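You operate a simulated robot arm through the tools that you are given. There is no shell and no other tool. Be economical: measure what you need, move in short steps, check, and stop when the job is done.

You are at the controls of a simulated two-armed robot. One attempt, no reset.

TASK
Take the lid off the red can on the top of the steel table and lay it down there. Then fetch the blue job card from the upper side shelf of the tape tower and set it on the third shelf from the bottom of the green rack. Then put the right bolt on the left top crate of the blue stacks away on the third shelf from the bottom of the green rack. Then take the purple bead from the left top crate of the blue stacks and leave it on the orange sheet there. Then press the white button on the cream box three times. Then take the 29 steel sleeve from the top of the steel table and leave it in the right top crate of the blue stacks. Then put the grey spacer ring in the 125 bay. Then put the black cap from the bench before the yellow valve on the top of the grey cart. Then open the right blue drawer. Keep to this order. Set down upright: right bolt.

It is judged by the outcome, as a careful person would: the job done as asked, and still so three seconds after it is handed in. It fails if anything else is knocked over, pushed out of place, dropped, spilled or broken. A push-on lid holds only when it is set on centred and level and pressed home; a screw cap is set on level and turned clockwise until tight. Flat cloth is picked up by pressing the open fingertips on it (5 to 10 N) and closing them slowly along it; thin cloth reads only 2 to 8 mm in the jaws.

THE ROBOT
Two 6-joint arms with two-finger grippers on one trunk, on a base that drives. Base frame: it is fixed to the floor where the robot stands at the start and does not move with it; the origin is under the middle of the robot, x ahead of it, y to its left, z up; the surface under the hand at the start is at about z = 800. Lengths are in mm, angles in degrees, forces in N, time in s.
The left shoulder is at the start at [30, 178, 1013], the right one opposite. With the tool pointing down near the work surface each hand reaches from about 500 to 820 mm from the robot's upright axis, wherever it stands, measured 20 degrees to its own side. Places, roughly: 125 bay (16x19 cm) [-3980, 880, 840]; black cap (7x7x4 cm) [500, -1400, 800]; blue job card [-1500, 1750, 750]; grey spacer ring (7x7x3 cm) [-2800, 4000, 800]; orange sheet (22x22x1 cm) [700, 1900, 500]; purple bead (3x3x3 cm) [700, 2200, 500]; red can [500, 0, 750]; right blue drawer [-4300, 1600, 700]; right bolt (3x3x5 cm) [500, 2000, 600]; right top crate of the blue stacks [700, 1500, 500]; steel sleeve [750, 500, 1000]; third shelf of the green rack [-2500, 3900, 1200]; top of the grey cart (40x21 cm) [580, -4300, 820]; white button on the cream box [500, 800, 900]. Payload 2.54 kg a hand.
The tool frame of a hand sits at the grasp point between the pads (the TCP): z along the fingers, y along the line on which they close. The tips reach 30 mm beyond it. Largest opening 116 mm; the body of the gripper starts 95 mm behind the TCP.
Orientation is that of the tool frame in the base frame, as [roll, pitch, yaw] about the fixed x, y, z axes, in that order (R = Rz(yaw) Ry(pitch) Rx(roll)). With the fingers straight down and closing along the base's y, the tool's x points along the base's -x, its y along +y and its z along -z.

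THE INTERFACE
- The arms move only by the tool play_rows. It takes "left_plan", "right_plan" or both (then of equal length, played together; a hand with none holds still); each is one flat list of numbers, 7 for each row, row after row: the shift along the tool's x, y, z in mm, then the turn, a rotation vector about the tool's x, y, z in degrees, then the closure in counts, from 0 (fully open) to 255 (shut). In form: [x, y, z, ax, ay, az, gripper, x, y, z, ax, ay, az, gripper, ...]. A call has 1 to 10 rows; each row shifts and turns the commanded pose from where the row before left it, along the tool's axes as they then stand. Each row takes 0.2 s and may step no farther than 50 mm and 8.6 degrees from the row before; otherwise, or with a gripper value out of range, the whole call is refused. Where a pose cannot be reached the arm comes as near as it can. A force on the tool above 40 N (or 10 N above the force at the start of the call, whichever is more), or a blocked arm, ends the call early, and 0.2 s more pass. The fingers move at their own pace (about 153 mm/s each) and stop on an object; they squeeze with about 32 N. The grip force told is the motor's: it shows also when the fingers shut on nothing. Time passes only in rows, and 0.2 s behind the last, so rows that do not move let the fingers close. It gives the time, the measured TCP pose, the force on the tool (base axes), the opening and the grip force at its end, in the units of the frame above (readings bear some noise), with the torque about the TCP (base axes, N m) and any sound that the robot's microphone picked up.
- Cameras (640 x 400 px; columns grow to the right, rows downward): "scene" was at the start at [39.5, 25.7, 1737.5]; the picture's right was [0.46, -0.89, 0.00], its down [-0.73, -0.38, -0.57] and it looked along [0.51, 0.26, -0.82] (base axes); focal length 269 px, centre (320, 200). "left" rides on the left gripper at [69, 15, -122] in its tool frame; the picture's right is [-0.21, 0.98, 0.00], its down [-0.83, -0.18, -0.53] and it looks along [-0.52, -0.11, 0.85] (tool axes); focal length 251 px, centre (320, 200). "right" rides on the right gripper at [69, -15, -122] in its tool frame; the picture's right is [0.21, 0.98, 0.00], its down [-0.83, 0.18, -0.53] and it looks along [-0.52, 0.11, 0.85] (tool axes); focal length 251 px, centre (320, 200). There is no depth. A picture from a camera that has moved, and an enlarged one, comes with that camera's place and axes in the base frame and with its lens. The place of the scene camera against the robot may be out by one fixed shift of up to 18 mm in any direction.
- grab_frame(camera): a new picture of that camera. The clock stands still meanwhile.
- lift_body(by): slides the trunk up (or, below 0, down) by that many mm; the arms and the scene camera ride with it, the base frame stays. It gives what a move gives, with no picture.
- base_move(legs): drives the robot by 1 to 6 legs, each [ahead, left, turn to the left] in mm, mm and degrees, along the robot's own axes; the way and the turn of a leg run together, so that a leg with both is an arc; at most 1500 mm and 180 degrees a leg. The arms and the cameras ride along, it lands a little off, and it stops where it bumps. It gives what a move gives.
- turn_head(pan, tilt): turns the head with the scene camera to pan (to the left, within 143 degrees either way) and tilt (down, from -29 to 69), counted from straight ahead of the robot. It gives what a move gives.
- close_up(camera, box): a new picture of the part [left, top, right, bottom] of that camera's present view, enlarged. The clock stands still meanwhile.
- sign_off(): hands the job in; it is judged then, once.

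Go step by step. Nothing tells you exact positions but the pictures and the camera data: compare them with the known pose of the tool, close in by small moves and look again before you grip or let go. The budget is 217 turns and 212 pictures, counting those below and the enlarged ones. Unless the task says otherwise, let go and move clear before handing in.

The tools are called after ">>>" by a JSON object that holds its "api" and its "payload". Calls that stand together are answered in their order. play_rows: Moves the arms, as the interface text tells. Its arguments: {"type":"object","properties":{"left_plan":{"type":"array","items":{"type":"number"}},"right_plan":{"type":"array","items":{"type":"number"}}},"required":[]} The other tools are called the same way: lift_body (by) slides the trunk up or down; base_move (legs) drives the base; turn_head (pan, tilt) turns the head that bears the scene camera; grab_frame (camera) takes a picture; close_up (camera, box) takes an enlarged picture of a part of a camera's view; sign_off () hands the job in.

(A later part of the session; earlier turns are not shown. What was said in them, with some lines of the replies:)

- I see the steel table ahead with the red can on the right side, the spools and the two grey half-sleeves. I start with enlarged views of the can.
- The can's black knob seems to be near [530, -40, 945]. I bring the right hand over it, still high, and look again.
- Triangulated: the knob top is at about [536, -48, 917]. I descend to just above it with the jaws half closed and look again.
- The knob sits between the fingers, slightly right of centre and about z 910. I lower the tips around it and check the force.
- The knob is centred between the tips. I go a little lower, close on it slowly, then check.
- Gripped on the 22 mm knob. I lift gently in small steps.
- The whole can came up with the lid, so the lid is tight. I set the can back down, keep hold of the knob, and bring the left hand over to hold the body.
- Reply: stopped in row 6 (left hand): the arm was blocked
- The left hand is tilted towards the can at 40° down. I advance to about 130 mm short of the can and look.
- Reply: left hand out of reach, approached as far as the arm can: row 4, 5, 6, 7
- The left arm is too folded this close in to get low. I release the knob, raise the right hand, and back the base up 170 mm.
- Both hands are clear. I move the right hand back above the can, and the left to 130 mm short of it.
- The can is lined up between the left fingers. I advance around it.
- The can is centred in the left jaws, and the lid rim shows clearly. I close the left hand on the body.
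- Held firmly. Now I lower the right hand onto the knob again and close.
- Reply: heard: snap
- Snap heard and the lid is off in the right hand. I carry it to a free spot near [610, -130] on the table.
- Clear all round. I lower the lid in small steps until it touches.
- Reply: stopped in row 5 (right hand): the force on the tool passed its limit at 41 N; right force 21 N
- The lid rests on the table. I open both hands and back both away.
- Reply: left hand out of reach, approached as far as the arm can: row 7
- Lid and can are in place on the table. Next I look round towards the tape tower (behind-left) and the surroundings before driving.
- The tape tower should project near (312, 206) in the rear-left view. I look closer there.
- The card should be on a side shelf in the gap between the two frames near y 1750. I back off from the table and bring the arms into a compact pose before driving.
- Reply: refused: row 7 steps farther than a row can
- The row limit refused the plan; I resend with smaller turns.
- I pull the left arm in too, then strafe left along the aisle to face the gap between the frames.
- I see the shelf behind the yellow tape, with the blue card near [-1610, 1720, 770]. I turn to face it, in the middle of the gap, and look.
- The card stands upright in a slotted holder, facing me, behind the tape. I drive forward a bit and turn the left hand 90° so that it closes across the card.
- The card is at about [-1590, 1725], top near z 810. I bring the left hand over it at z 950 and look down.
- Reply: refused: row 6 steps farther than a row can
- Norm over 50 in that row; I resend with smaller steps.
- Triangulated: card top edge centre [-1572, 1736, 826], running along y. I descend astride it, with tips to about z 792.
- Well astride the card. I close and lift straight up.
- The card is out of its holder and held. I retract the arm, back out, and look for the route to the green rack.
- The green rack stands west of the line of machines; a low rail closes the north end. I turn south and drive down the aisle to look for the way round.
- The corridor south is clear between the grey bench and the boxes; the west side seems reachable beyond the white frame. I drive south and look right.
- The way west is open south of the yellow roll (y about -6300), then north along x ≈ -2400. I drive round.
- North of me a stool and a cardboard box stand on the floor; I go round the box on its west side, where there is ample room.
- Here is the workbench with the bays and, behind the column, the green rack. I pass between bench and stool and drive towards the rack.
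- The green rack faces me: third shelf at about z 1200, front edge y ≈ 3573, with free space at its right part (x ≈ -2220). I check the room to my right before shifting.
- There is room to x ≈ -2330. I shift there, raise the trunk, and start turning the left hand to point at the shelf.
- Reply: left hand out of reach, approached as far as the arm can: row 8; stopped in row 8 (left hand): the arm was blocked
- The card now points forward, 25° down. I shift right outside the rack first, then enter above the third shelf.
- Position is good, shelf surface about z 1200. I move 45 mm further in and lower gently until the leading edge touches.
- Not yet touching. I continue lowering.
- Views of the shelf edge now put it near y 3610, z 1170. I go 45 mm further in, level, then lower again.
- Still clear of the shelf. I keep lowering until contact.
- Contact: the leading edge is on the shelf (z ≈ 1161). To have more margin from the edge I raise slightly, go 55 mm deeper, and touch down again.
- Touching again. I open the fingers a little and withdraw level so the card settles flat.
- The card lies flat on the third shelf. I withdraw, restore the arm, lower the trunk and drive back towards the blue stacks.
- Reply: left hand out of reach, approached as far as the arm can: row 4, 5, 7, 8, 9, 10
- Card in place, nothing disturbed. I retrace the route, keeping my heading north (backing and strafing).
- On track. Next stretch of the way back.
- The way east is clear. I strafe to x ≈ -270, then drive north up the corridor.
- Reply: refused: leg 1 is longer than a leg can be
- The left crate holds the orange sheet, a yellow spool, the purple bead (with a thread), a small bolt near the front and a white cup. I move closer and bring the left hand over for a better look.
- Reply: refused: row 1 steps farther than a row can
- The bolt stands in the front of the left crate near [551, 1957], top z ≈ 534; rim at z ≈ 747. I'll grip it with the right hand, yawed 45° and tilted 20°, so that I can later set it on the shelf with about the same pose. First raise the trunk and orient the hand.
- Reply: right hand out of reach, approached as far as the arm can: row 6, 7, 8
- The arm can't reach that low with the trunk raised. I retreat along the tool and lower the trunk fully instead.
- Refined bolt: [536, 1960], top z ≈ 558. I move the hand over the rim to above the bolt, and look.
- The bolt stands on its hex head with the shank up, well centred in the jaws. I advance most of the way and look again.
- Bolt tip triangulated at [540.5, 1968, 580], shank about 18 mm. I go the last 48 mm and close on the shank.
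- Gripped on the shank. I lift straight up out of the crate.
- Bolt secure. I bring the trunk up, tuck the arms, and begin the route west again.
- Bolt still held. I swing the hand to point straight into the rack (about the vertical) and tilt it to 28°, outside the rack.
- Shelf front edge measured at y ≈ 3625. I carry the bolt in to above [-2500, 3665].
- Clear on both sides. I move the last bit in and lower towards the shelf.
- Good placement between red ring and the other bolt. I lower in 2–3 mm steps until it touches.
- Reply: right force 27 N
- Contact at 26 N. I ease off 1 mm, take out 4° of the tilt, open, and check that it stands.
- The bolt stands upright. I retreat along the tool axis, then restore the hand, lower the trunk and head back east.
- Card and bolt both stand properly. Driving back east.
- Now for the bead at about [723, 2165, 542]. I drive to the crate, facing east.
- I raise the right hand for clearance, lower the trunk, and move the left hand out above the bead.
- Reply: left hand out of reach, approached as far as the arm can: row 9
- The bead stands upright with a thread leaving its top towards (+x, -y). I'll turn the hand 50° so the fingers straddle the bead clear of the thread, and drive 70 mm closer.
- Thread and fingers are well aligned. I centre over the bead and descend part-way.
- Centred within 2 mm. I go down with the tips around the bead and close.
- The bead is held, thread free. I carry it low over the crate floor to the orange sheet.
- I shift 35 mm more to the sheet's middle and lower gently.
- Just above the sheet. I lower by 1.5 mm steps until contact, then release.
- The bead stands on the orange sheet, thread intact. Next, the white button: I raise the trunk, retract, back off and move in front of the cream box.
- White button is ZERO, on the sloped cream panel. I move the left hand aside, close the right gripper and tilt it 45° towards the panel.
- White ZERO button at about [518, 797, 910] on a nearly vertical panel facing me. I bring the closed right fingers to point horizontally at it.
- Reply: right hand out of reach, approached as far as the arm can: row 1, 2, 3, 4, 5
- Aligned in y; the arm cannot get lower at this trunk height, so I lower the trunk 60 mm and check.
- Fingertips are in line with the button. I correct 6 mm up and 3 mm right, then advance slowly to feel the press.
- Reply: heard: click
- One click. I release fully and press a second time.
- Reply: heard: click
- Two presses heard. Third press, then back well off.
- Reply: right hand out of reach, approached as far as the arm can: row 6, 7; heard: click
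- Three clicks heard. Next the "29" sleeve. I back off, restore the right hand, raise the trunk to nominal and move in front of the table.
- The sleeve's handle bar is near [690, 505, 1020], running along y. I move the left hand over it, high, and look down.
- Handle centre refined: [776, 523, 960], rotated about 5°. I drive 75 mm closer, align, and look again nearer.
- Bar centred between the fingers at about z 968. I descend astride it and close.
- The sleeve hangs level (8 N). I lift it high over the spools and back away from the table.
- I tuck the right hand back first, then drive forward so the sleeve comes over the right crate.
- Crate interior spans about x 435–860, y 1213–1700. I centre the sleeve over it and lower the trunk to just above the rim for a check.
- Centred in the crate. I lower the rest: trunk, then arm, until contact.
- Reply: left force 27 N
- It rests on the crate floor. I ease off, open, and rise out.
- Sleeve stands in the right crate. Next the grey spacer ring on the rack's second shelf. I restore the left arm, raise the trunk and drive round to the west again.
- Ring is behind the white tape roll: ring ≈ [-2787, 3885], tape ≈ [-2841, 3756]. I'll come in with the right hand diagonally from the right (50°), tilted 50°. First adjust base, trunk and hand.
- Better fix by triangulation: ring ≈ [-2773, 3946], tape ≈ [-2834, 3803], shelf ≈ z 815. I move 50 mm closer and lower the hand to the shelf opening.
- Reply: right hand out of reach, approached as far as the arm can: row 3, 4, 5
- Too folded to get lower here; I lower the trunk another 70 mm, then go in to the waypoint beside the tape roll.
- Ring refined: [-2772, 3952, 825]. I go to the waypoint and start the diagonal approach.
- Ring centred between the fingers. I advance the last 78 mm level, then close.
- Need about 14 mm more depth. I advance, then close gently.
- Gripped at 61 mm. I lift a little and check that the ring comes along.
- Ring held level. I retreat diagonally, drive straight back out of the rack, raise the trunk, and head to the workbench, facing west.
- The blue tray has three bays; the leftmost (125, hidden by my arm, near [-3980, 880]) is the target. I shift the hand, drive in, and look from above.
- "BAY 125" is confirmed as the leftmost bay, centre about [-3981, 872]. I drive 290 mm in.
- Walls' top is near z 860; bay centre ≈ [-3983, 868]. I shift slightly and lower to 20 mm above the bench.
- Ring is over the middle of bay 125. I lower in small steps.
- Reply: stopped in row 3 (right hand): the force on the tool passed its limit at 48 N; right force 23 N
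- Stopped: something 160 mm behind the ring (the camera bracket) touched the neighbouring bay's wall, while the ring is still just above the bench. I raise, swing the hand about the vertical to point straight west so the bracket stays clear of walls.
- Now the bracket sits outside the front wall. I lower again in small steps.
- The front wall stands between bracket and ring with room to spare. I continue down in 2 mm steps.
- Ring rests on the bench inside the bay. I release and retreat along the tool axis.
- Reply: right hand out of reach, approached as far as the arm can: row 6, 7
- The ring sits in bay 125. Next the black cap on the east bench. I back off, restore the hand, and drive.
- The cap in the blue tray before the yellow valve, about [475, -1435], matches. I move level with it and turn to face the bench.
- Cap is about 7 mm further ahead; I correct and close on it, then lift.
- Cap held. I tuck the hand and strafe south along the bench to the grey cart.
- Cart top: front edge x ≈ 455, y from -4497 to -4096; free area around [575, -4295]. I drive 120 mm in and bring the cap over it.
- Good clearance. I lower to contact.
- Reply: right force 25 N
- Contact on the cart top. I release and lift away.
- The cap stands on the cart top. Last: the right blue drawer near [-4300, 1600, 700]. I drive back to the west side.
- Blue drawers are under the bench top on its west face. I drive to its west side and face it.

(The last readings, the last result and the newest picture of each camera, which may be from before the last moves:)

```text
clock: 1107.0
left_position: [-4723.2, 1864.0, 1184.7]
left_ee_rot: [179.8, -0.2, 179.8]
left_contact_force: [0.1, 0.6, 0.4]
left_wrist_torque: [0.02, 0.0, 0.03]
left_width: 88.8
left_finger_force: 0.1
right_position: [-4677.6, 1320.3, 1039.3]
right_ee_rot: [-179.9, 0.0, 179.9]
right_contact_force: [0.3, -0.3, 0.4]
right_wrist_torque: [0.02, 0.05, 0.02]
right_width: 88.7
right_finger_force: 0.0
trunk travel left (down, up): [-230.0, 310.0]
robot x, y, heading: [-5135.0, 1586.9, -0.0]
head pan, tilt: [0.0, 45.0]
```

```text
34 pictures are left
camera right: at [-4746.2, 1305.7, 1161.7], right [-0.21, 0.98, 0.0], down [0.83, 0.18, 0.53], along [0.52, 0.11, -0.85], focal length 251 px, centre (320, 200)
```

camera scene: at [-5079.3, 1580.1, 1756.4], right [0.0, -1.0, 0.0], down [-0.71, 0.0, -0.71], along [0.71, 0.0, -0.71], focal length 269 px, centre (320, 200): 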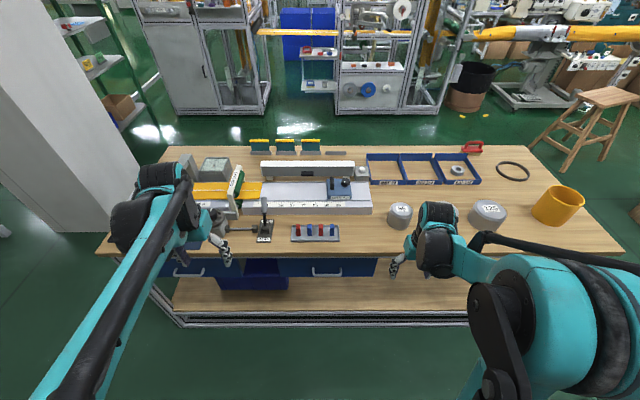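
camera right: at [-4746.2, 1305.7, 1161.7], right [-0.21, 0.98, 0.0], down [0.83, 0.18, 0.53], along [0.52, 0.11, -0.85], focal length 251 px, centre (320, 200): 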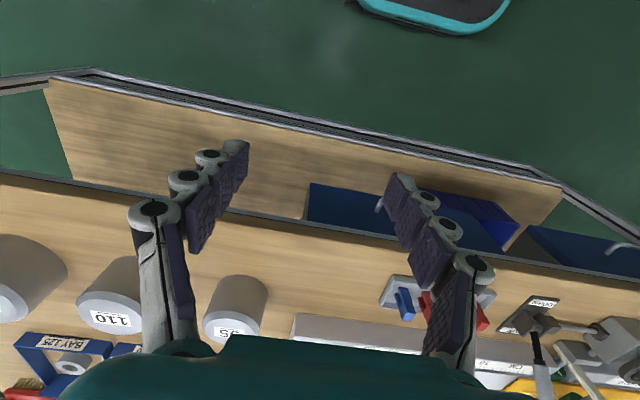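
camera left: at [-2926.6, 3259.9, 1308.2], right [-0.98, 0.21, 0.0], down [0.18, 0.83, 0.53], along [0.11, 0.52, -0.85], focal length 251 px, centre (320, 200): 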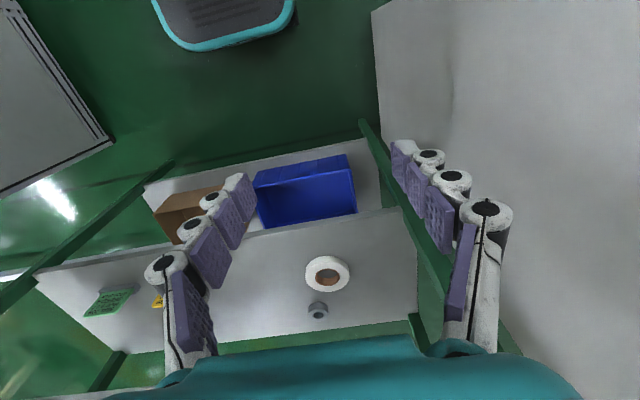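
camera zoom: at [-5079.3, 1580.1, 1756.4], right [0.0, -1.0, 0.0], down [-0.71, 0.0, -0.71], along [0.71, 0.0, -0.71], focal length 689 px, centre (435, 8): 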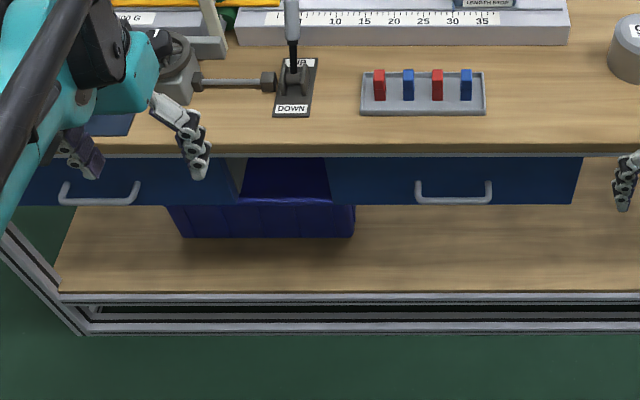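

The right drawer has a horizontal bar handle near [-4530, 1545, 755]. I back up 100 mm, lower the trunk, and turn the right hand to point forward with the jaws closing vertically.

>>> {"api": "base_move", "payload": {"legs": [[-100, 0, 0]]}}

>>> {"api": "lift_body", "payload": {"by": -228}}

>>> {"api": "play_rows", "payload": {"right_plan": [-25, 36, -10, 0, 0, 0, 100, -25, 36, -10, 0, 0, 0, 100, -25, 36, -10, 0, 0, 0, 100, -25, 36, 0, 0, 0, 0, 100, -25, 36, 0, 0, 0, 0, 100, -25, 36, 0, 0, 0, 0, 100]}}

>>> {"api": "play_rows", "payload": {"right_plan": [0, 0, 0, 0, 0, -8.5, 100, 0, 0, 0, 0, 0, -8.5, 100, 0, 0, 0, 0, 0, -8.5, 100, 0, 0, 0, 0, 0, -8.5, 100, 0, 0, 0, 0, 0, -8.5, 100, 0, 0, 0, 0, 0, -8.5, 100, 0, 0, 0, 0, 0, -8.5, 100, 0, 0, 0, 0, 0, -8.5, 100, 0, 0, 0, 0, 0, -8.5, 100, 0, 0, 0, 0, 0, -8.5, 100]}}

>>> {"api": "play_rows", "payload": {"right_plan": [0, 0, 0, 0, 0, -5, 100, 0, 0, 0, 8.5, 0, 0, 100, 0, 0, 0, 8.5, 0, 0, 100, 0, 0, 0, 8.5, 0, 0, 100, 0, 0, 0, 8.5, 0, 0, 100, 0, 0, 0, 8.5, 0, 0, 100, 0, 0, 0, 8.5, 0, 0, 100, 0, 0, 0, 8.5, 0, 0, 100, 0, 0, 0, 8.5, 0, 0, 100, 0, 0, 0, 8.5, 0, 0, 100]}}

>>> {"api": "grab_frame", "payload": {"camera": "right"}}

```text
clock: 1108.2
left_position: [-4824.3, 1864.4, 1186.2]
left_ee_rot: [179.8, -0.1, 179.5]
left_contact_force: [-0.3, 0.6, 0.2]
left_wrist_torque: [0.02, -0.05, -0.01]
left_width: 88.8
left_finger_force: 0.0
right_position: [-4778.4, 1320.1, 1040.1]
right_ee_rot: [-179.9, 0.0, 179.9]
right_contact_force: [-0.6, -0.2, -0.1]
right_wrist_torque: [-0.03, -0.02, -0.01]
right_width: 88.4
right_finger_force: 0.1
trunk travel left (down, up): [-230.0, 310.0]
robot x, y, heading: [-5238.0, 1587.1, -0.1]
head pan, tilt: [0.0, 45.0]
```

```text
clock: 1110.6
left_position: [-4823.2, 1863.7, 956.5]
left_ee_rot: [179.8, -0.1, 179.6]
left_contact_force: [-0.2, -0.3, 0.1]
left_wrist_torque: [0.01, -0.01, 0.01]
left_width: 88.5
left_finger_force: 0.1
right_position: [-4777.1, 1319.5, 810.1]
right_ee_rot: [-179.7, 0.0, 179.8]
right_contact_force: [-0.2, 0.8, -0.4]
right_wrist_torque: [-0.02, 0.0, -0.02]
right_width: 88.7
right_finger_force: 0.0
trunk travel left (down, up): [-2.0, 538.0]
robot x, y, heading: [-5235.2, 1588.4, 0.0]
head pan, tilt: [0.0, 45.0]
```

```text
clock: 1112.0
left_position: [-4821.1, 1864.5, 955.6]
left_ee_rot: [179.8, -0.1, 179.6]
left_contact_force: [-0.4, -0.1, -0.6]
left_wrist_torque: [-0.01, -0.02, 0.03]
left_width: 88.7
left_finger_force: 0.0
right_position: [-4624.3, 1538.2, 839.6]
right_ee_rot: [-179.8, 0.0, 179.7]
right_contact_force: [-0.4, 0.6, -0.4]
right_wrist_torque: [-0.02, 0.03, 0.0]
right_width: 70.6
right_finger_force: 0.0
trunk travel left (down, up): [-2.0, 538.0]
robot x, y, heading: [-5236.6, 1589.0, -0.0]
head pan, tilt: [0.0, 45.0]
```

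```text
clock: 1114.2
left_position: [-4822.0, 1864.3, 956.6]
left_ee_rot: [179.8, -0.1, 179.6]
left_contact_force: [-0.8, 0.2, -0.5]
left_wrist_torque: [0.0, -0.01, 0.0]
left_width: 88.8
left_finger_force: 0.0
right_position: [-4627.1, 1535.8, 841.2]
right_ee_rot: [-180.0, -0.3, -95.0]
right_contact_force: [-0.5, 0.0, -0.4]
right_wrist_torque: [0.0, -0.03, -0.01]
right_width: 70.9
right_finger_force: 0.0
trunk travel left (down, up): [-2.0, 538.0]
robot x, y, heading: [-5233.4, 1582.3, 0.0]
head pan, tilt: [0.0, 45.0]
```

```text
clock: 1116.4
left_position: [-4822.2, 1862.6, 956.5]
left_ee_rot: [179.8, -0.1, 179.6]
left_contact_force: [-0.7, -0.5, -0.7]
left_wrist_torque: [-0.01, 0.03, 0.0]
left_width: 88.6
left_finger_force: 0.0
right_position: [-4610.4, 1542.7, 864.3]
right_ee_rot: [-103.6, -0.2, -90.1]
right_contact_force: [-0.7, -1.1, -0.4]
right_wrist_torque: [0.0, 0.01, 0.01]
right_width: 70.5
right_finger_force: 0.2
right hand out of reach, approached as far as the arm can: row 10
trunk travel left (down, up): [-2.0, 538.0]
robot x, y, heading: [-5235.6, 1590.5, -0.1]
head pan, tilt: [0.0, 45.0]
```

```text
33 pictures are left
camera right: at [-4724.8, 1473.9, 909.1], right [-0.23, -0.22, -0.95], down [-0.56, 0.83, -0.05], along [0.8, 0.52, -0.31], focal length 251 px, centre (320, 200)
```

right: 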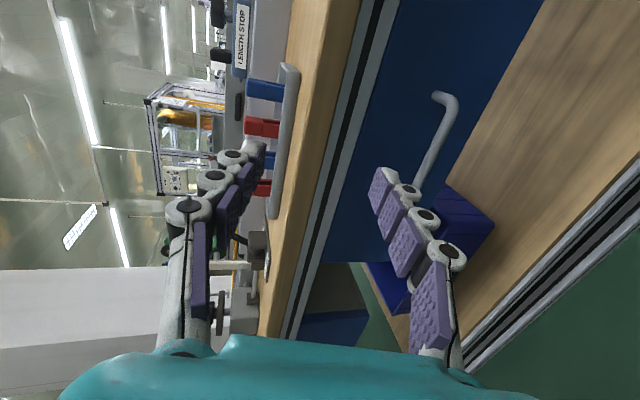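

The bar runs along y near x ≈ -4500, z ≈ 705. The arm must be straighter to point forward that low, so I back the base 190 mm and extend the hand, stopping short of the handle to look.

>>> {"api": "base_move", "payload": {"legs": [[-190, 0, 0]]}}

>>> {"api": "play_rows", "payload": {"right_plan": [-2, 16, 42, 0, 0, 0, 120, -2, 16, 42, 0, 0, 0, 120, -2, 16, 42, 0, 0, 0, 120, -2, 16, 42, 0, 0, 0, 120, -2, 16, 42, 0, 0, 0, 120]}}

>>> {"api": "grab_frame", "payload": {"camera": "right"}}

>>> {"api": "close_up", "payload": {"camera": "scene", "box": [200, 130, 440, 280]}}

```text
clock: 1117.9
left_position: [-5012.6, 1864.4, 957.6]
left_ee_rot: [179.7, -0.2, 179.6]
left_contact_force: [-1.2, -0.5, 0.5]
left_wrist_torque: [-0.01, -0.03, -0.03]
left_width: 88.6
left_finger_force: 0.0
right_position: [-4799.4, 1542.2, 866.3]
right_ee_rot: [-103.5, -0.2, -90.3]
right_contact_force: [0.8, -0.3, -0.3]
right_wrist_torque: [0.0, 0.02, 0.03]
right_width: 70.5
right_finger_force: 0.1
trunk travel left (down, up): [-2.0, 538.0]
robot x, y, heading: [-5423.7, 1587.9, -0.1]
head pan, tilt: [0.0, 45.0]
```

```text
clock: 1119.1
left_position: [-5009.9, 1864.0, 956.8]
left_ee_rot: [179.8, -0.1, 179.6]
left_contact_force: [0.4, 1.2, -0.2]
left_wrist_torque: [0.0, 0.01, -0.01]
left_width: 88.6
left_finger_force: 0.1
right_position: [-4612.4, 1551.2, 737.7]
right_ee_rot: [-103.8, -0.3, -90.2]
right_contact_force: [-0.3, -0.9, 0.8]
right_wrist_torque: [-0.01, -0.02, -0.01]
right_width: 61.1
right_finger_force: 0.0
trunk travel left (down, up): [-2.0, 538.0]
robot x, y, heading: [-5425.4, 1588.3, 0.2]
head pan, tilt: [0.0, 45.0]
```

```text
32 pictures are left
camera right: at [-4727.6, 1481.9, 782.2], right [-0.23, -0.22, -0.95], down [-0.56, 0.83, -0.05], along [0.8, 0.52, -0.31], focal length 251 px, centre (320, 200)
```

right: 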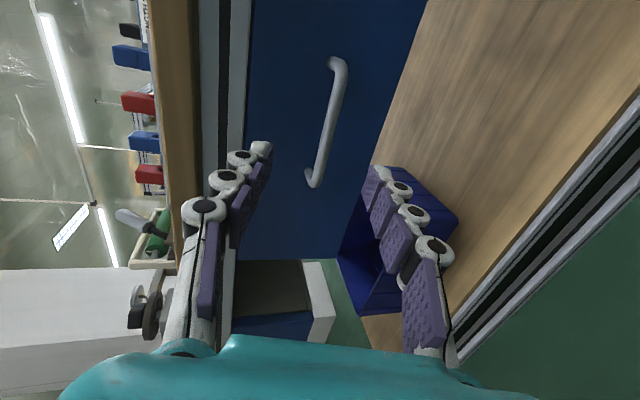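

```text
2.67 times, centred on (320, 205) of scene
camera zoom: at [-5367.2, 1580.6, 1528.3], right [0.0, -1.0, 0.0], down [-0.71, 0.0, -0.71], along [0.71, 0.0, -0.71], focal length 718 px, centre (320, 187)
```

zoom: 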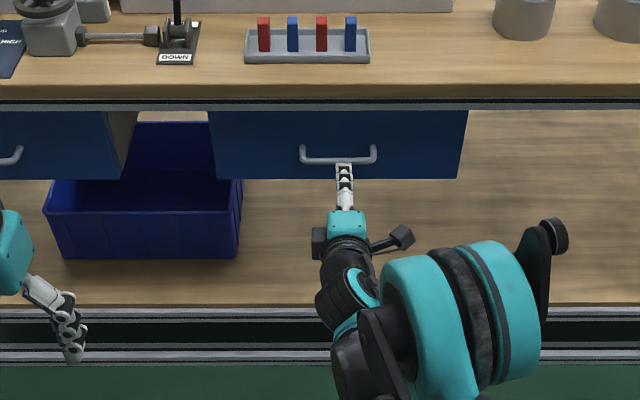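

Handle measured: bar from y 1492 to 1615 at x ≈ -4490, z ≈ 706. The hand is almost straight in line; I advance 85 mm and check.

>>> {"api": "play_rows", "payload": {"right_plan": [-1, 0.5, 30, 0, 0, 0, 130, -1, 0.5, 30, 0, 0, 0, 130, 0, 0.5, 25, 0, 0, 0, 130]}}

>>> {"api": "grab_frame", "payload": {"camera": "right"}}

```text
clock: 1119.9
left_position: [-5011.4, 1863.0, 957.5]
left_ee_rot: [179.8, -0.1, 179.6]
left_contact_force: [-1.0, -0.3, 0.9]
left_wrist_torque: [0.02, -0.01, 0.04]
left_width: 88.7
left_finger_force: 0.2
right_position: [-4530.8, 1552.7, 717.1]
right_ee_rot: [-103.6, -0.3, -90.2]
right_contact_force: [0.0, -0.1, -0.5]
right_wrist_torque: [-0.03, -0.02, -0.01]
right_width: 56.9
right_finger_force: 0.1
trunk travel left (down, up): [-2.0, 538.0]
robot x, y, heading: [-5426.0, 1586.1, -0.1]
head pan, tilt: [0.0, 45.0]
```

```text
30 pictures are left
camera right: at [-4646.2, 1483.8, 761.8], right [-0.23, -0.22, -0.95], down [-0.56, 0.83, -0.05], along [0.8, 0.52, -0.31], focal length 251 px, centre (320, 200)
```

right: 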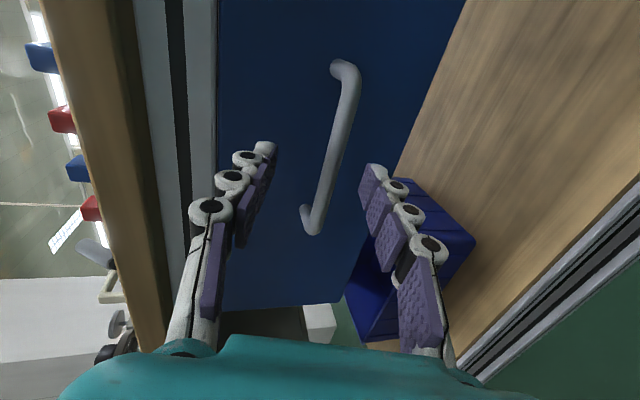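

Bar is slightly lower than centre; I correct 6 mm, advance 28 mm and close on it.

>>> {"api": "play_rows", "payload": {"right_plan": [0, 3.5, 14, 0, 0, 0, 130, 0, 3.5, 14, 0, 0, 0, 130, 0, 0, 0, 0, 0, 0, 180, 0, 0, 0, 0, 0, 0, 255, 0, 0, 0, 0, 0, 0, 255, 0, 0, 0, 0, 0, 0, 255]}}

>>> {"api": "grab_frame", "payload": {"camera": "right"}}

```text
clock: 1121.3
left_position: [-5011.4, 1863.8, 956.1]
left_ee_rot: [179.9, 0.0, 179.6]
left_contact_force: [0.4, 1.4, -0.7]
left_wrist_torque: [-0.04, -0.08, -0.04]
left_width: 88.7
left_finger_force: 0.0
right_position: [-4506.6, 1551.7, 703.1]
right_ee_rot: [-103.7, -0.1, -90.2]
right_contact_force: [-6.3, -0.1, -6.5]
right_wrist_torque: [0.0, 0.1, -0.07]
right_width: 10.7
right_finger_force: 37.9
trunk travel left (down, up): [-2.0, 538.0]
robot x, y, heading: [-5426.4, 1586.6, 0.3]
head pan, tilt: [0.0, 45.0]
```

```text
29 pictures are left
camera right: at [-4621.2, 1483.6, 747.3], right [-0.23, -0.22, -0.95], down [-0.56, 0.83, -0.05], along [0.8, 0.52, -0.31], focal length 251 px, centre (320, 200)
```

right: 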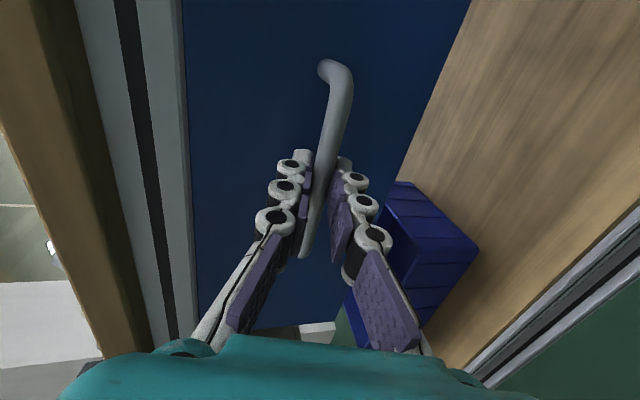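

Gripped (10.7 mm bar). I pull straight back gently.

>>> {"api": "play_rows", "payload": {"right_plan": [0, 1.2, -5, 0, 0, 0, 255, 0, 2.4, -10, 0, 0, 0, 255, 0, 3.6, -14.6, 0, 0, 0, 255, 0, 3.6, -14.6, 0, 0, 0, 255, 0, 3.6, -14.6, 0, 0, 0, 255, 0, 3.6, -14.6, 0, 0, 0, 255, 0, 3.6, -14.6, 0, 0, 0, 255]}}

>>> {"api": "grab_frame", "payload": {"camera": "right"}}

```text
clock: 1122.9
left_position: [-5011.8, 1862.6, 956.8]
left_ee_rot: [179.8, -0.1, 179.5]
left_contact_force: [0.6, 0.0, 0.1]
left_wrist_torque: [-0.01, -0.02, -0.02]
left_width: 88.8
left_finger_force: 0.0
right_position: [-4598.1, 1552.5, 701.9]
right_ee_rot: [-103.7, -0.2, -90.3]
right_contact_force: [-0.9, -7.6, 4.7]
right_wrist_torque: [0.11, -0.09, 0.25]
right_width: 10.7
right_finger_force: 38.1
trunk travel left (down, up): [-2.0, 538.0]
robot x, y, heading: [-5422.1, 1590.8, 0.0]
head pan, tilt: [0.0, 45.0]
```

```text
28 pictures are left
camera right: at [-4712.1, 1483.6, 747.1], right [-0.23, -0.22, -0.95], down [-0.56, 0.83, -0.05], along [0.8, 0.52, -0.31], focal length 251 px, centre (320, 200)
```

right: 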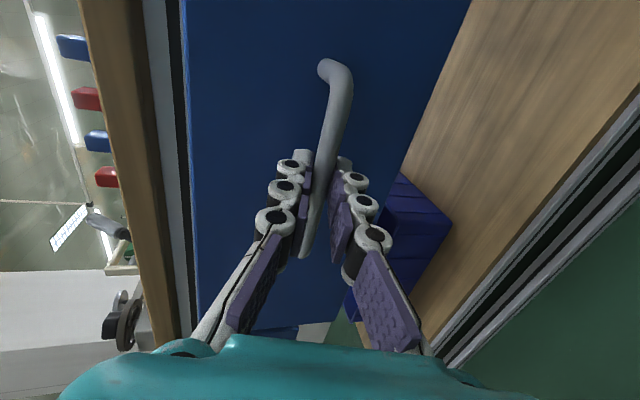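

The drawer is sliding out (92 mm). I keep pulling in small steps.

>>> {"api": "play_rows", "payload": {"right_plan": [0, 3.5, -14.6, 0, 0, 0, 255, 0, 3.5, -14.6, 0, 0, 0, 255, 0, 3.5, -14.6, 0, 0, 0, 255, 0, 0, 0, 0, 0, 0, 255]}}

>>> {"api": "base_move", "payload": {"legs": [[-80, 0, 0]]}}

>>> {"api": "close_up", "payload": {"camera": "scene", "box": [160, 110, 480, 310]}}

```text
clock: 1123.9
left_position: [-5010.8, 1863.5, 957.5]
left_ee_rot: [179.7, -0.1, 179.6]
left_contact_force: [-0.8, -0.3, -0.3]
left_wrist_torque: [-0.01, -0.02, -0.01]
left_width: 88.6
left_finger_force: 0.0
right_position: [-4642.9, 1551.9, 702.8]
right_ee_rot: [-103.7, -0.1, -90.2]
right_contact_force: [-0.8, -10.6, 3.4]
right_wrist_torque: [-0.09, -0.04, -0.28]
right_width: 10.8
right_finger_force: 37.5
trunk travel left (down, up): [-2.0, 538.0]
robot x, y, heading: [-5427.5, 1589.0, 0.0]
head pan, tilt: [0.0, 45.0]
```

```text
clock: 1124.8
left_position: [-5042.2, 1865.4, 957.9]
left_ee_rot: [179.8, -0.1, 179.8]
left_contact_force: [0.0, 0.1, -0.6]
left_wrist_torque: [0.01, -0.01, -0.01]
left_width: 88.6
left_finger_force: 0.0
right_position: [-4671.8, 1551.6, 702.8]
right_ee_rot: [-103.9, -0.3, -90.4]
right_contact_force: [1.6, -3.1, 27.9]
right_wrist_torque: [-0.06, -0.32, 0.26]
right_width: 10.4
right_finger_force: 37.8
trunk travel left (down, up): [-2.0, 538.0]
robot x, y, heading: [-5448.0, 1591.3, 0.0]
head pan, tilt: [0.0, 45.0]
stopped in leg 1: the force on the tool passed its limit at 63 N (the readings are from after the stop); the commanded pose is now the measured one
```

```text
2.00 times, centred on (320, 210) of scene
camera zoom: at [-5397.9, 1581.6, 1528.6], right [0.0, -1.0, 0.0], down [-0.71, 0.0, -0.71], along [0.71, 0.0, -0.71], focal length 539 px, centre (320, 180)
```

zoom: 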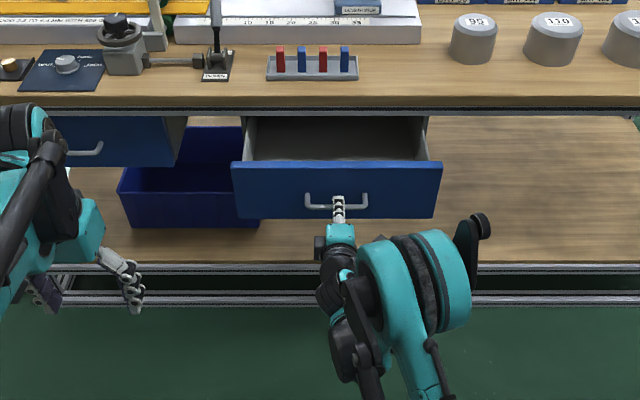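

The drawer is open about 165 mm; the base move stopped on force. I test gently with the arm whether it's at its end stop.

>>> {"api": "play_rows", "payload": {"right_plan": [0, 0, 0, 0, 0, 0, 255, 0, 1.2, -5, 0, 0, 0, 255, 0, 1.8, -7.3, 0, 0, 0, 255, 0, 1.8, -7.3, 0, 0, 0, 255, 0, 0, 0, 0, 0, 0, 255]}}

```text
clock: 1125.7
left_position: [-5042.7, 1866.8, 957.5]
left_ee_rot: [179.7, 0.0, 179.7]
left_contact_force: [-0.7, -0.3, 0.2]
left_wrist_torque: [0.0, -0.03, 0.02]
left_width: 89.0
left_finger_force: 0.0
right_position: [-4684.9, 1551.7, 703.2]
right_ee_rot: [-103.8, -0.2, -90.6]
right_contact_force: [1.1, -3.2, 24.9]
right_wrist_torque: [-0.07, -0.28, 0.22]
right_width: 10.9
right_finger_force: 38.0
trunk travel left (down, up): [-2.0, 538.0]
robot x, y, heading: [-5450.7, 1591.8, -0.2]
head pan, tilt: [0.0, 45.0]
stopped in row 4 (right hand): the force on the tool passed its limit at 41 N (the readings are from after the stop); the commanded pose is now the measured one
```

No end stop (only a downward strain). I relieve 3 mm upwards and pull on.

>>> {"api": "play_rows", "payload": {"right_plan": [0, -2, -0.5, 0, 0, 0, 255, 0, -2, -0.5, 0, 0, 0, 255, 0, 1.2, -5, 0, 0, 0, 255, 0, 1.9, -9.7, 0, 0, 0, 255, 0, 1.9, -9.7, 0, 0, 0, 255, 0, 1.9, -9.7, 0, 0, 0, 255, 0, 1.9, -9.7, 0, 0, 0, 255, 0, 0, 0, 0, 0, 0, 255]}}

>>> {"api": "close_up", "payload": {"camera": "scene", "box": [160, 110, 480, 310]}}

```text
clock: 1127.0
left_position: [-5039.5, 1865.8, 955.7]
left_ee_rot: [179.8, -0.4, 179.7]
left_contact_force: [-0.8, 0.2, 0.0]
left_wrist_torque: [0.01, -0.01, -0.05]
left_width: 89.0
left_finger_force: 0.0
right_position: [-4703.1, 1551.9, 703.0]
right_ee_rot: [-104.9, -0.2, -91.1]
right_contact_force: [-1.9, 1.3, -29.3]
right_wrist_torque: [-0.29, 0.32, -0.92]
right_width: 10.8
right_finger_force: 38.4
right hand out of reach, approached as far as the arm can: row 5, 6
trunk travel left (down, up): [-2.0, 538.0]
robot x, y, heading: [-5445.2, 1591.7, -0.1]
head pan, tilt: [0.0, 45.0]
stopped in row 6 (right hand): the force on the tool passed its limit at 47 N (the readings are from after the stop); the commanded pose is now the measured one
```

```text
2.00 times, centred on (320, 210) of scene
camera zoom: at [-5391.6, 1581.7, 1528.0], right [0.0, -1.0, 0.0], down [-0.71, 0.0, -0.71], along [0.71, 0.0, -0.71], focal length 539 px, centre (320, 180)
```

zoom: 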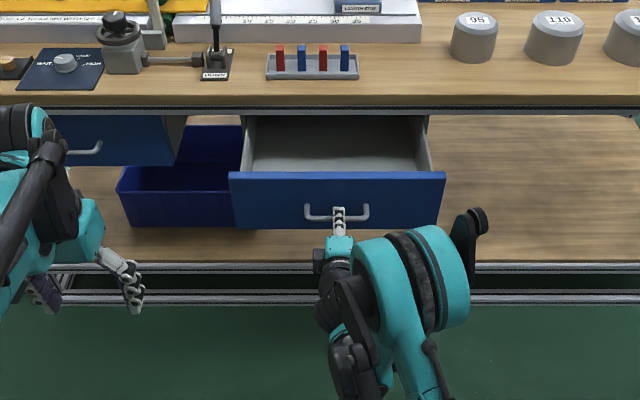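

About 197 mm open; the arm is at its fold limit. I relieve the strain and use the base for a little more.

>>> {"api": "play_rows", "payload": {"right_plan": [0, 1.5, 0.5, 0, 0, 0, 255, 0, 1, 0, 0, 0, 0, 255]}}

>>> {"api": "base_move", "payload": {"legs": [[-30, 0, 0]]}}

>>> {"api": "base_move", "payload": {"legs": [[-30, 0, 0]]}}

```text
clock: 1127.6
left_position: [-5038.5, 1866.1, 956.0]
left_ee_rot: [179.8, -0.4, 179.7]
left_contact_force: [0.6, -0.8, 0.1]
left_wrist_torque: [-0.03, 0.02, -0.02]
left_width: 89.0
left_finger_force: 0.1
right_position: [-4701.1, 1552.3, 703.9]
right_ee_rot: [-104.8, -0.2, -91.0]
right_contact_force: [-0.9, -2.7, -21.9]
right_wrist_torque: [-0.3, 0.25, -0.42]
right_width: 10.7
right_finger_force: 37.5
trunk travel left (down, up): [-2.0, 538.0]
robot x, y, heading: [-5454.8, 1592.1, 0.3]
head pan, tilt: [0.0, 45.0]
```

```text
clock: 1128.3
left_position: [-5039.5, 1866.0, 957.0]
left_ee_rot: [179.8, -0.3, 179.8]
left_contact_force: [0.0, 0.0, 0.0]
left_wrist_torque: [0.01, 0.0, -0.01]
left_width: 88.6
left_finger_force: 0.0
right_position: [-4701.3, 1551.8, 702.1]
right_ee_rot: [-104.8, -0.2, -91.2]
right_contact_force: [-0.4, -0.4, -8.1]
right_wrist_torque: [-0.03, 0.07, 0.45]
right_width: 10.6
right_finger_force: 38.0
trunk travel left (down, up): [-2.0, 538.0]
robot x, y, heading: [-5451.2, 1590.0, -0.0]
head pan, tilt: [0.0, 45.0]
stopped in leg 1: the robot was blocked; the commanded pose is now the measured one
```

```text
clock: 1129.0
left_position: [-5040.9, 1865.7, 956.6]
left_ee_rot: [179.7, -0.1, 179.8]
left_contact_force: [-0.7, 0.4, -0.2]
left_wrist_torque: [-0.01, 0.02, 0.0]
left_width: 88.9
left_finger_force: 0.1
right_position: [-4702.3, 1552.1, 702.5]
right_ee_rot: [-104.7, -0.3, -91.2]
right_contact_force: [0.2, -0.5, -3.0]
right_wrist_torque: [-0.11, 0.04, 0.17]
right_width: 10.7
right_finger_force: 37.5
trunk travel left (down, up): [-2.0, 538.0]
robot x, y, heading: [-5451.8, 1587.6, 0.2]
head pan, tilt: [0.0, 45.0]
stopped in leg 1: the robot was blocked; the commanded pose is now the measured one
```

The base is blocked (probably by the cabinets behind). I tilt the hand down about the bar, which lets the arm fold further, and pull on.

>>> {"api": "play_rows", "payload": {"right_plan": [0, -2.2, 0, -8.5, 0, 0, 255, 0, -2.2, 0, -8.5, 0, 0, 255, 0, -2.2, 0, -8.5, 0, 0, 255, 0, 0, 0, 0, 0, 0, 255]}}

>>> {"api": "play_rows", "payload": {"right_plan": [0, 3.8, -4.7, 0, 0, 0, 255, 0, 6.3, -7.8, 0, 0, 0, 255, 0, 6.3, -7.8, 0, 0, 0, 255, 0, 6.3, -7.8, 0, 0, 0, 255, 0, 6.3, -7.8, 0, 0, 0, 255]}}

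```text
clock: 1130.0
left_position: [-5038.6, 1866.4, 956.1]
left_ee_rot: [179.8, -0.3, 179.8]
left_contact_force: [-0.4, -0.4, 0.3]
left_wrist_torque: [-0.03, -0.03, 0.0]
left_width: 88.7
left_finger_force: 0.1
right_position: [-4700.2, 1553.4, 707.5]
right_ee_rot: [-130.6, -0.3, -91.2]
right_contact_force: [-1.2, 0.6, -22.6]
right_wrist_torque: [-0.41, 0.23, 0.61]
right_width: 10.9
right_finger_force: 38.5
trunk travel left (down, up): [-2.0, 538.0]
robot x, y, heading: [-5450.9, 1591.6, 0.0]
head pan, tilt: [0.0, 45.0]
```

```text
clock: 1131.2
left_position: [-5037.9, 1865.7, 955.5]
left_ee_rot: [179.6, -0.2, 179.7]
left_contact_force: [0.0, 0.2, 0.6]
left_wrist_torque: [0.03, -0.01, 0.01]
left_width: 88.8
left_finger_force: 0.0
right_position: [-4745.1, 1552.2, 708.4]
right_ee_rot: [-130.6, -0.3, -91.3]
right_contact_force: [-1.0, -4.2, -35.2]
right_wrist_torque: [-0.34, 0.29, 0.59]
right_width: 10.6
right_finger_force: 38.0
trunk travel left (down, up): [-2.0, 538.0]
robot x, y, heading: [-5452.8, 1587.7, -0.2]
head pan, tilt: [0.0, 45.0]
```

238 mm now. I ease the upward strain and pull another 45 mm.

>>> {"api": "play_rows", "payload": {"right_plan": [0, 2, 1.5, 0, 0, 0, 255, 0, 6.3, -7.8, 0, 0, 0, 255, 0, 6.3, -7.8, 0, 0, 0, 255, 0, 6.3, -7.8, 0, 0, 0, 255, 0, 6.3, -7.8, 0, 0, 0, 255, 0, 0, 0, 0, 0, 0, 255]}}

>>> {"api": "close_up", "payload": {"camera": "scene", "box": [160, 110, 480, 310]}}

```text
clock: 1132.7
left_position: [-5039.1, 1864.5, 956.5]
left_ee_rot: [179.6, -0.2, 179.6]
left_contact_force: [-0.1, -0.9, 0.1]
left_wrist_torque: [0.0, -0.01, -0.02]
left_width: 88.9
left_finger_force: 0.1
right_position: [-4785.7, 1552.9, 707.7]
right_ee_rot: [-130.4, -0.3, -91.4]
right_contact_force: [0.5, -17.5, -19.3]
right_wrist_torque: [-0.86, 0.13, 0.07]
right_width: 10.6
right_finger_force: 38.5
trunk travel left (down, up): [-2.0, 538.0]
robot x, y, heading: [-5456.9, 1592.1, 0.1]
head pan, tilt: [0.0, 45.0]
```

```text
2.00 times, centred on (320, 210) of scene
camera zoom: at [-5392.6, 1579.9, 1528.2], right [0.0, -1.0, 0.0], down [-0.71, 0.0, -0.71], along [0.71, 0.0, -0.71], focal length 539 px, centre (320, 180)
```

zoom: 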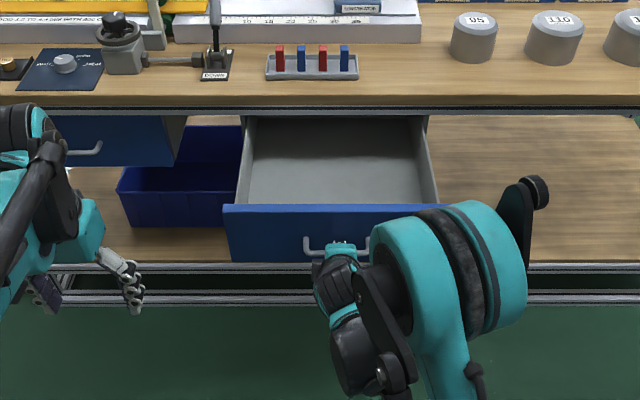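

The drawer is well open (about 280 mm). I let go and back the hand off up and away.

>>> {"api": "play_rows", "payload": {"right_plan": [0, 0, 0, 0, 0, 0, 220, 0, 0, 0, 0, 0, 0, 120, 0, 0, 0, 0, 0, 0, 120, 0, 0, -15, 0, 0, 0, 120, 0, 0, -25, 0, 0, 0, 120, 0, 0, -30, 0, 0, 0, 120, 0, -20, -20, 0, 0, 0, 120, 0, -25, -20, 0, 0, 0, 120]}}

>>> {"api": "grab_frame", "payload": {"camera": "scene"}}

>>> {"api": "grab_frame", "payload": {"camera": "right"}}

```text
clock: 1134.5
left_position: [-5040.5, 1866.0, 957.4]
left_ee_rot: [179.8, -0.1, 179.8]
left_contact_force: [-0.5, 0.0, 0.3]
left_wrist_torque: [0.0, 0.01, 0.02]
left_width: 88.9
left_finger_force: 0.0
right_position: [-4842.2, 1555.9, 813.8]
right_ee_rot: [-130.2, -0.3, -91.3]
right_contact_force: [0.0, 0.2, -0.3]
right_wrist_torque: [0.0, 0.04, 0.03]
right_width: 61.1
right_finger_force: 0.0
trunk travel left (down, up): [-2.0, 538.0]
robot x, y, heading: [-5455.8, 1590.0, 0.2]
head pan, tilt: [0.0, 45.0]
```

```text
24 pictures are left
camera scene: at [-5395.3, 1581.7, 1528.4], right [0.0, -1.0, 0.0], down [-0.71, 0.0, -0.71], along [0.71, 0.0, -0.71], focal length 269 px, centre (320, 200)
```

scene: 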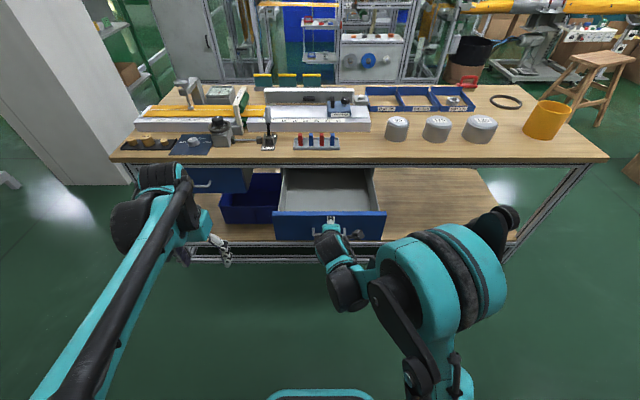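

```text
23 pictures are left
camera right: at [-4927.0, 1489.0, 905.7], right [-0.64, -0.2, -0.74], down [-0.51, 0.84, 0.2], along [0.58, 0.51, -0.64], focal length 251 px, centre (320, 200)
```

right: 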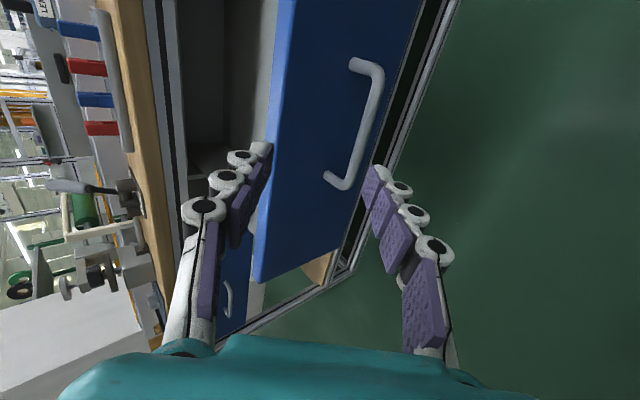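

Drawer open, hand clear. One look behind to be sure that nothing was disturbed when the base was blocked.

>>> {"api": "turn_head", "payload": {"pan": 143, "tilt": 45}}

>>> {"api": "grab_frame", "payload": {"camera": "scene"}}

>>> {"api": "turn_head", "payload": {"pan": -143, "tilt": 45}}

>>> {"api": "grab_frame", "payload": {"camera": "scene"}}

```text
clock: 1136.7
left_position: [-5041.0, 1866.4, 957.9]
left_ee_rot: [179.8, 0.0, 179.7]
left_contact_force: [-0.1, -0.1, -0.2]
left_wrist_torque: [0.01, 0.02, 0.06]
left_width: 88.7
left_finger_force: 0.1
right_position: [-4841.3, 1556.1, 813.7]
right_ee_rot: [-130.4, -0.4, -91.4]
right_contact_force: [0.2, 0.2, 0.0]
right_wrist_torque: [-0.01, 0.0, 0.02]
right_width: 61.6
right_finger_force: 0.0
trunk travel left (down, up): [-2.0, 538.0]
robot x, y, heading: [-5450.4, 1590.9, 0.3]
head pan, tilt: [143.0, 45.0]
```

```text
22 pictures are left
camera scene: at [-5541.1, 1630.6, 1528.4], right [0.6, 0.8, 0.0], down [0.56, -0.43, -0.71], along [-0.57, 0.43, -0.71], focal length 269 px, centre (320, 200)
```

scene: 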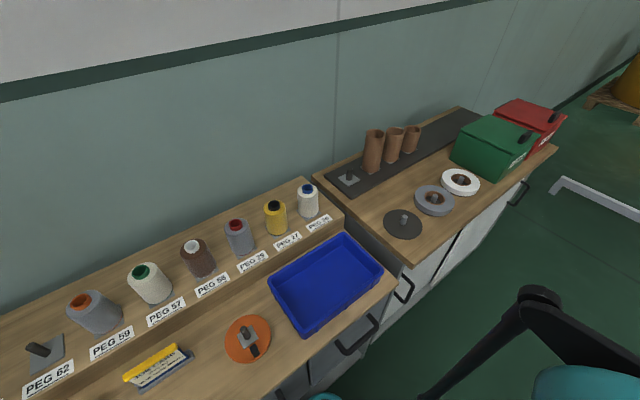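

```text
clock: 1140.6
left_position: [-5041.2, 1866.7, 957.3]
left_ee_rot: [179.8, -0.1, 179.6]
left_contact_force: [0.2, 0.2, -0.1]
left_wrist_torque: [-0.01, -0.01, 0.02]
left_width: 88.7
left_finger_force: 0.0
right_position: [-4841.6, 1555.1, 814.7]
right_ee_rot: [-130.3, -0.3, -91.4]
right_contact_force: [0.7, -0.1, 0.3]
right_wrist_torque: [0.0, 0.01, 0.0]
right_width: 61.5
right_finger_force: 0.0
trunk travel left (down, up): [-2.0, 538.0]
robot x, y, heading: [-5454.3, 1590.4, 0.4]
head pan, tilt: [-143.0, 45.0]
```

```text
21 pictures are left
camera scene: at [-5541.0, 1532.7, 1528.4], right [-0.6, 0.8, 0.0], down [0.56, 0.43, -0.71], along [-0.56, -0.43, -0.71], focal length 269 px, centre (320, 200)
```

scene: 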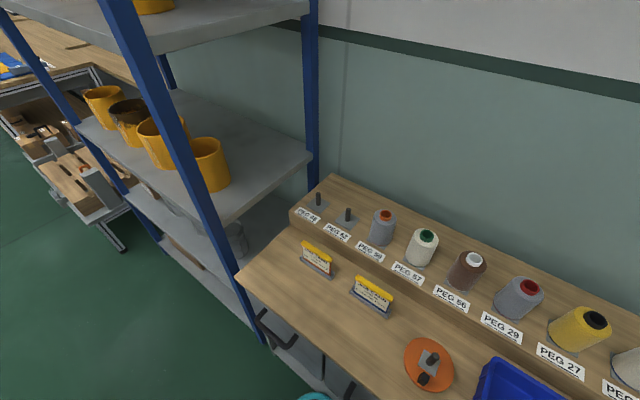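

Everything behind stands as it should, and the base is only touching the counter front. The drawer is open and both hands are clear, so I hand the job in.

>>> {"api": "sign_off", "payload": {}}

```text
The job is handed in.
```

All nine steps were done in the order you gave, and I handed the job in with both hands empty and clear. The right bolt stands upright on the third shelf.

Three things to know:

- **Bay 125:** while I was lowering the ring, my camera bracket pressed on the wall of the next bay (about 48 N). I lifted off and came in from another side. The tray looked undisturbed afterwards.
- **Blue drawer:** it is open about 280 mm. I did not pull it to its end stop.
- **Counter behind me:** the base was blocked twice while I was pulling the drawer, most likely by the counter front. I looked behind afterwards and nothing on the counter had moved.
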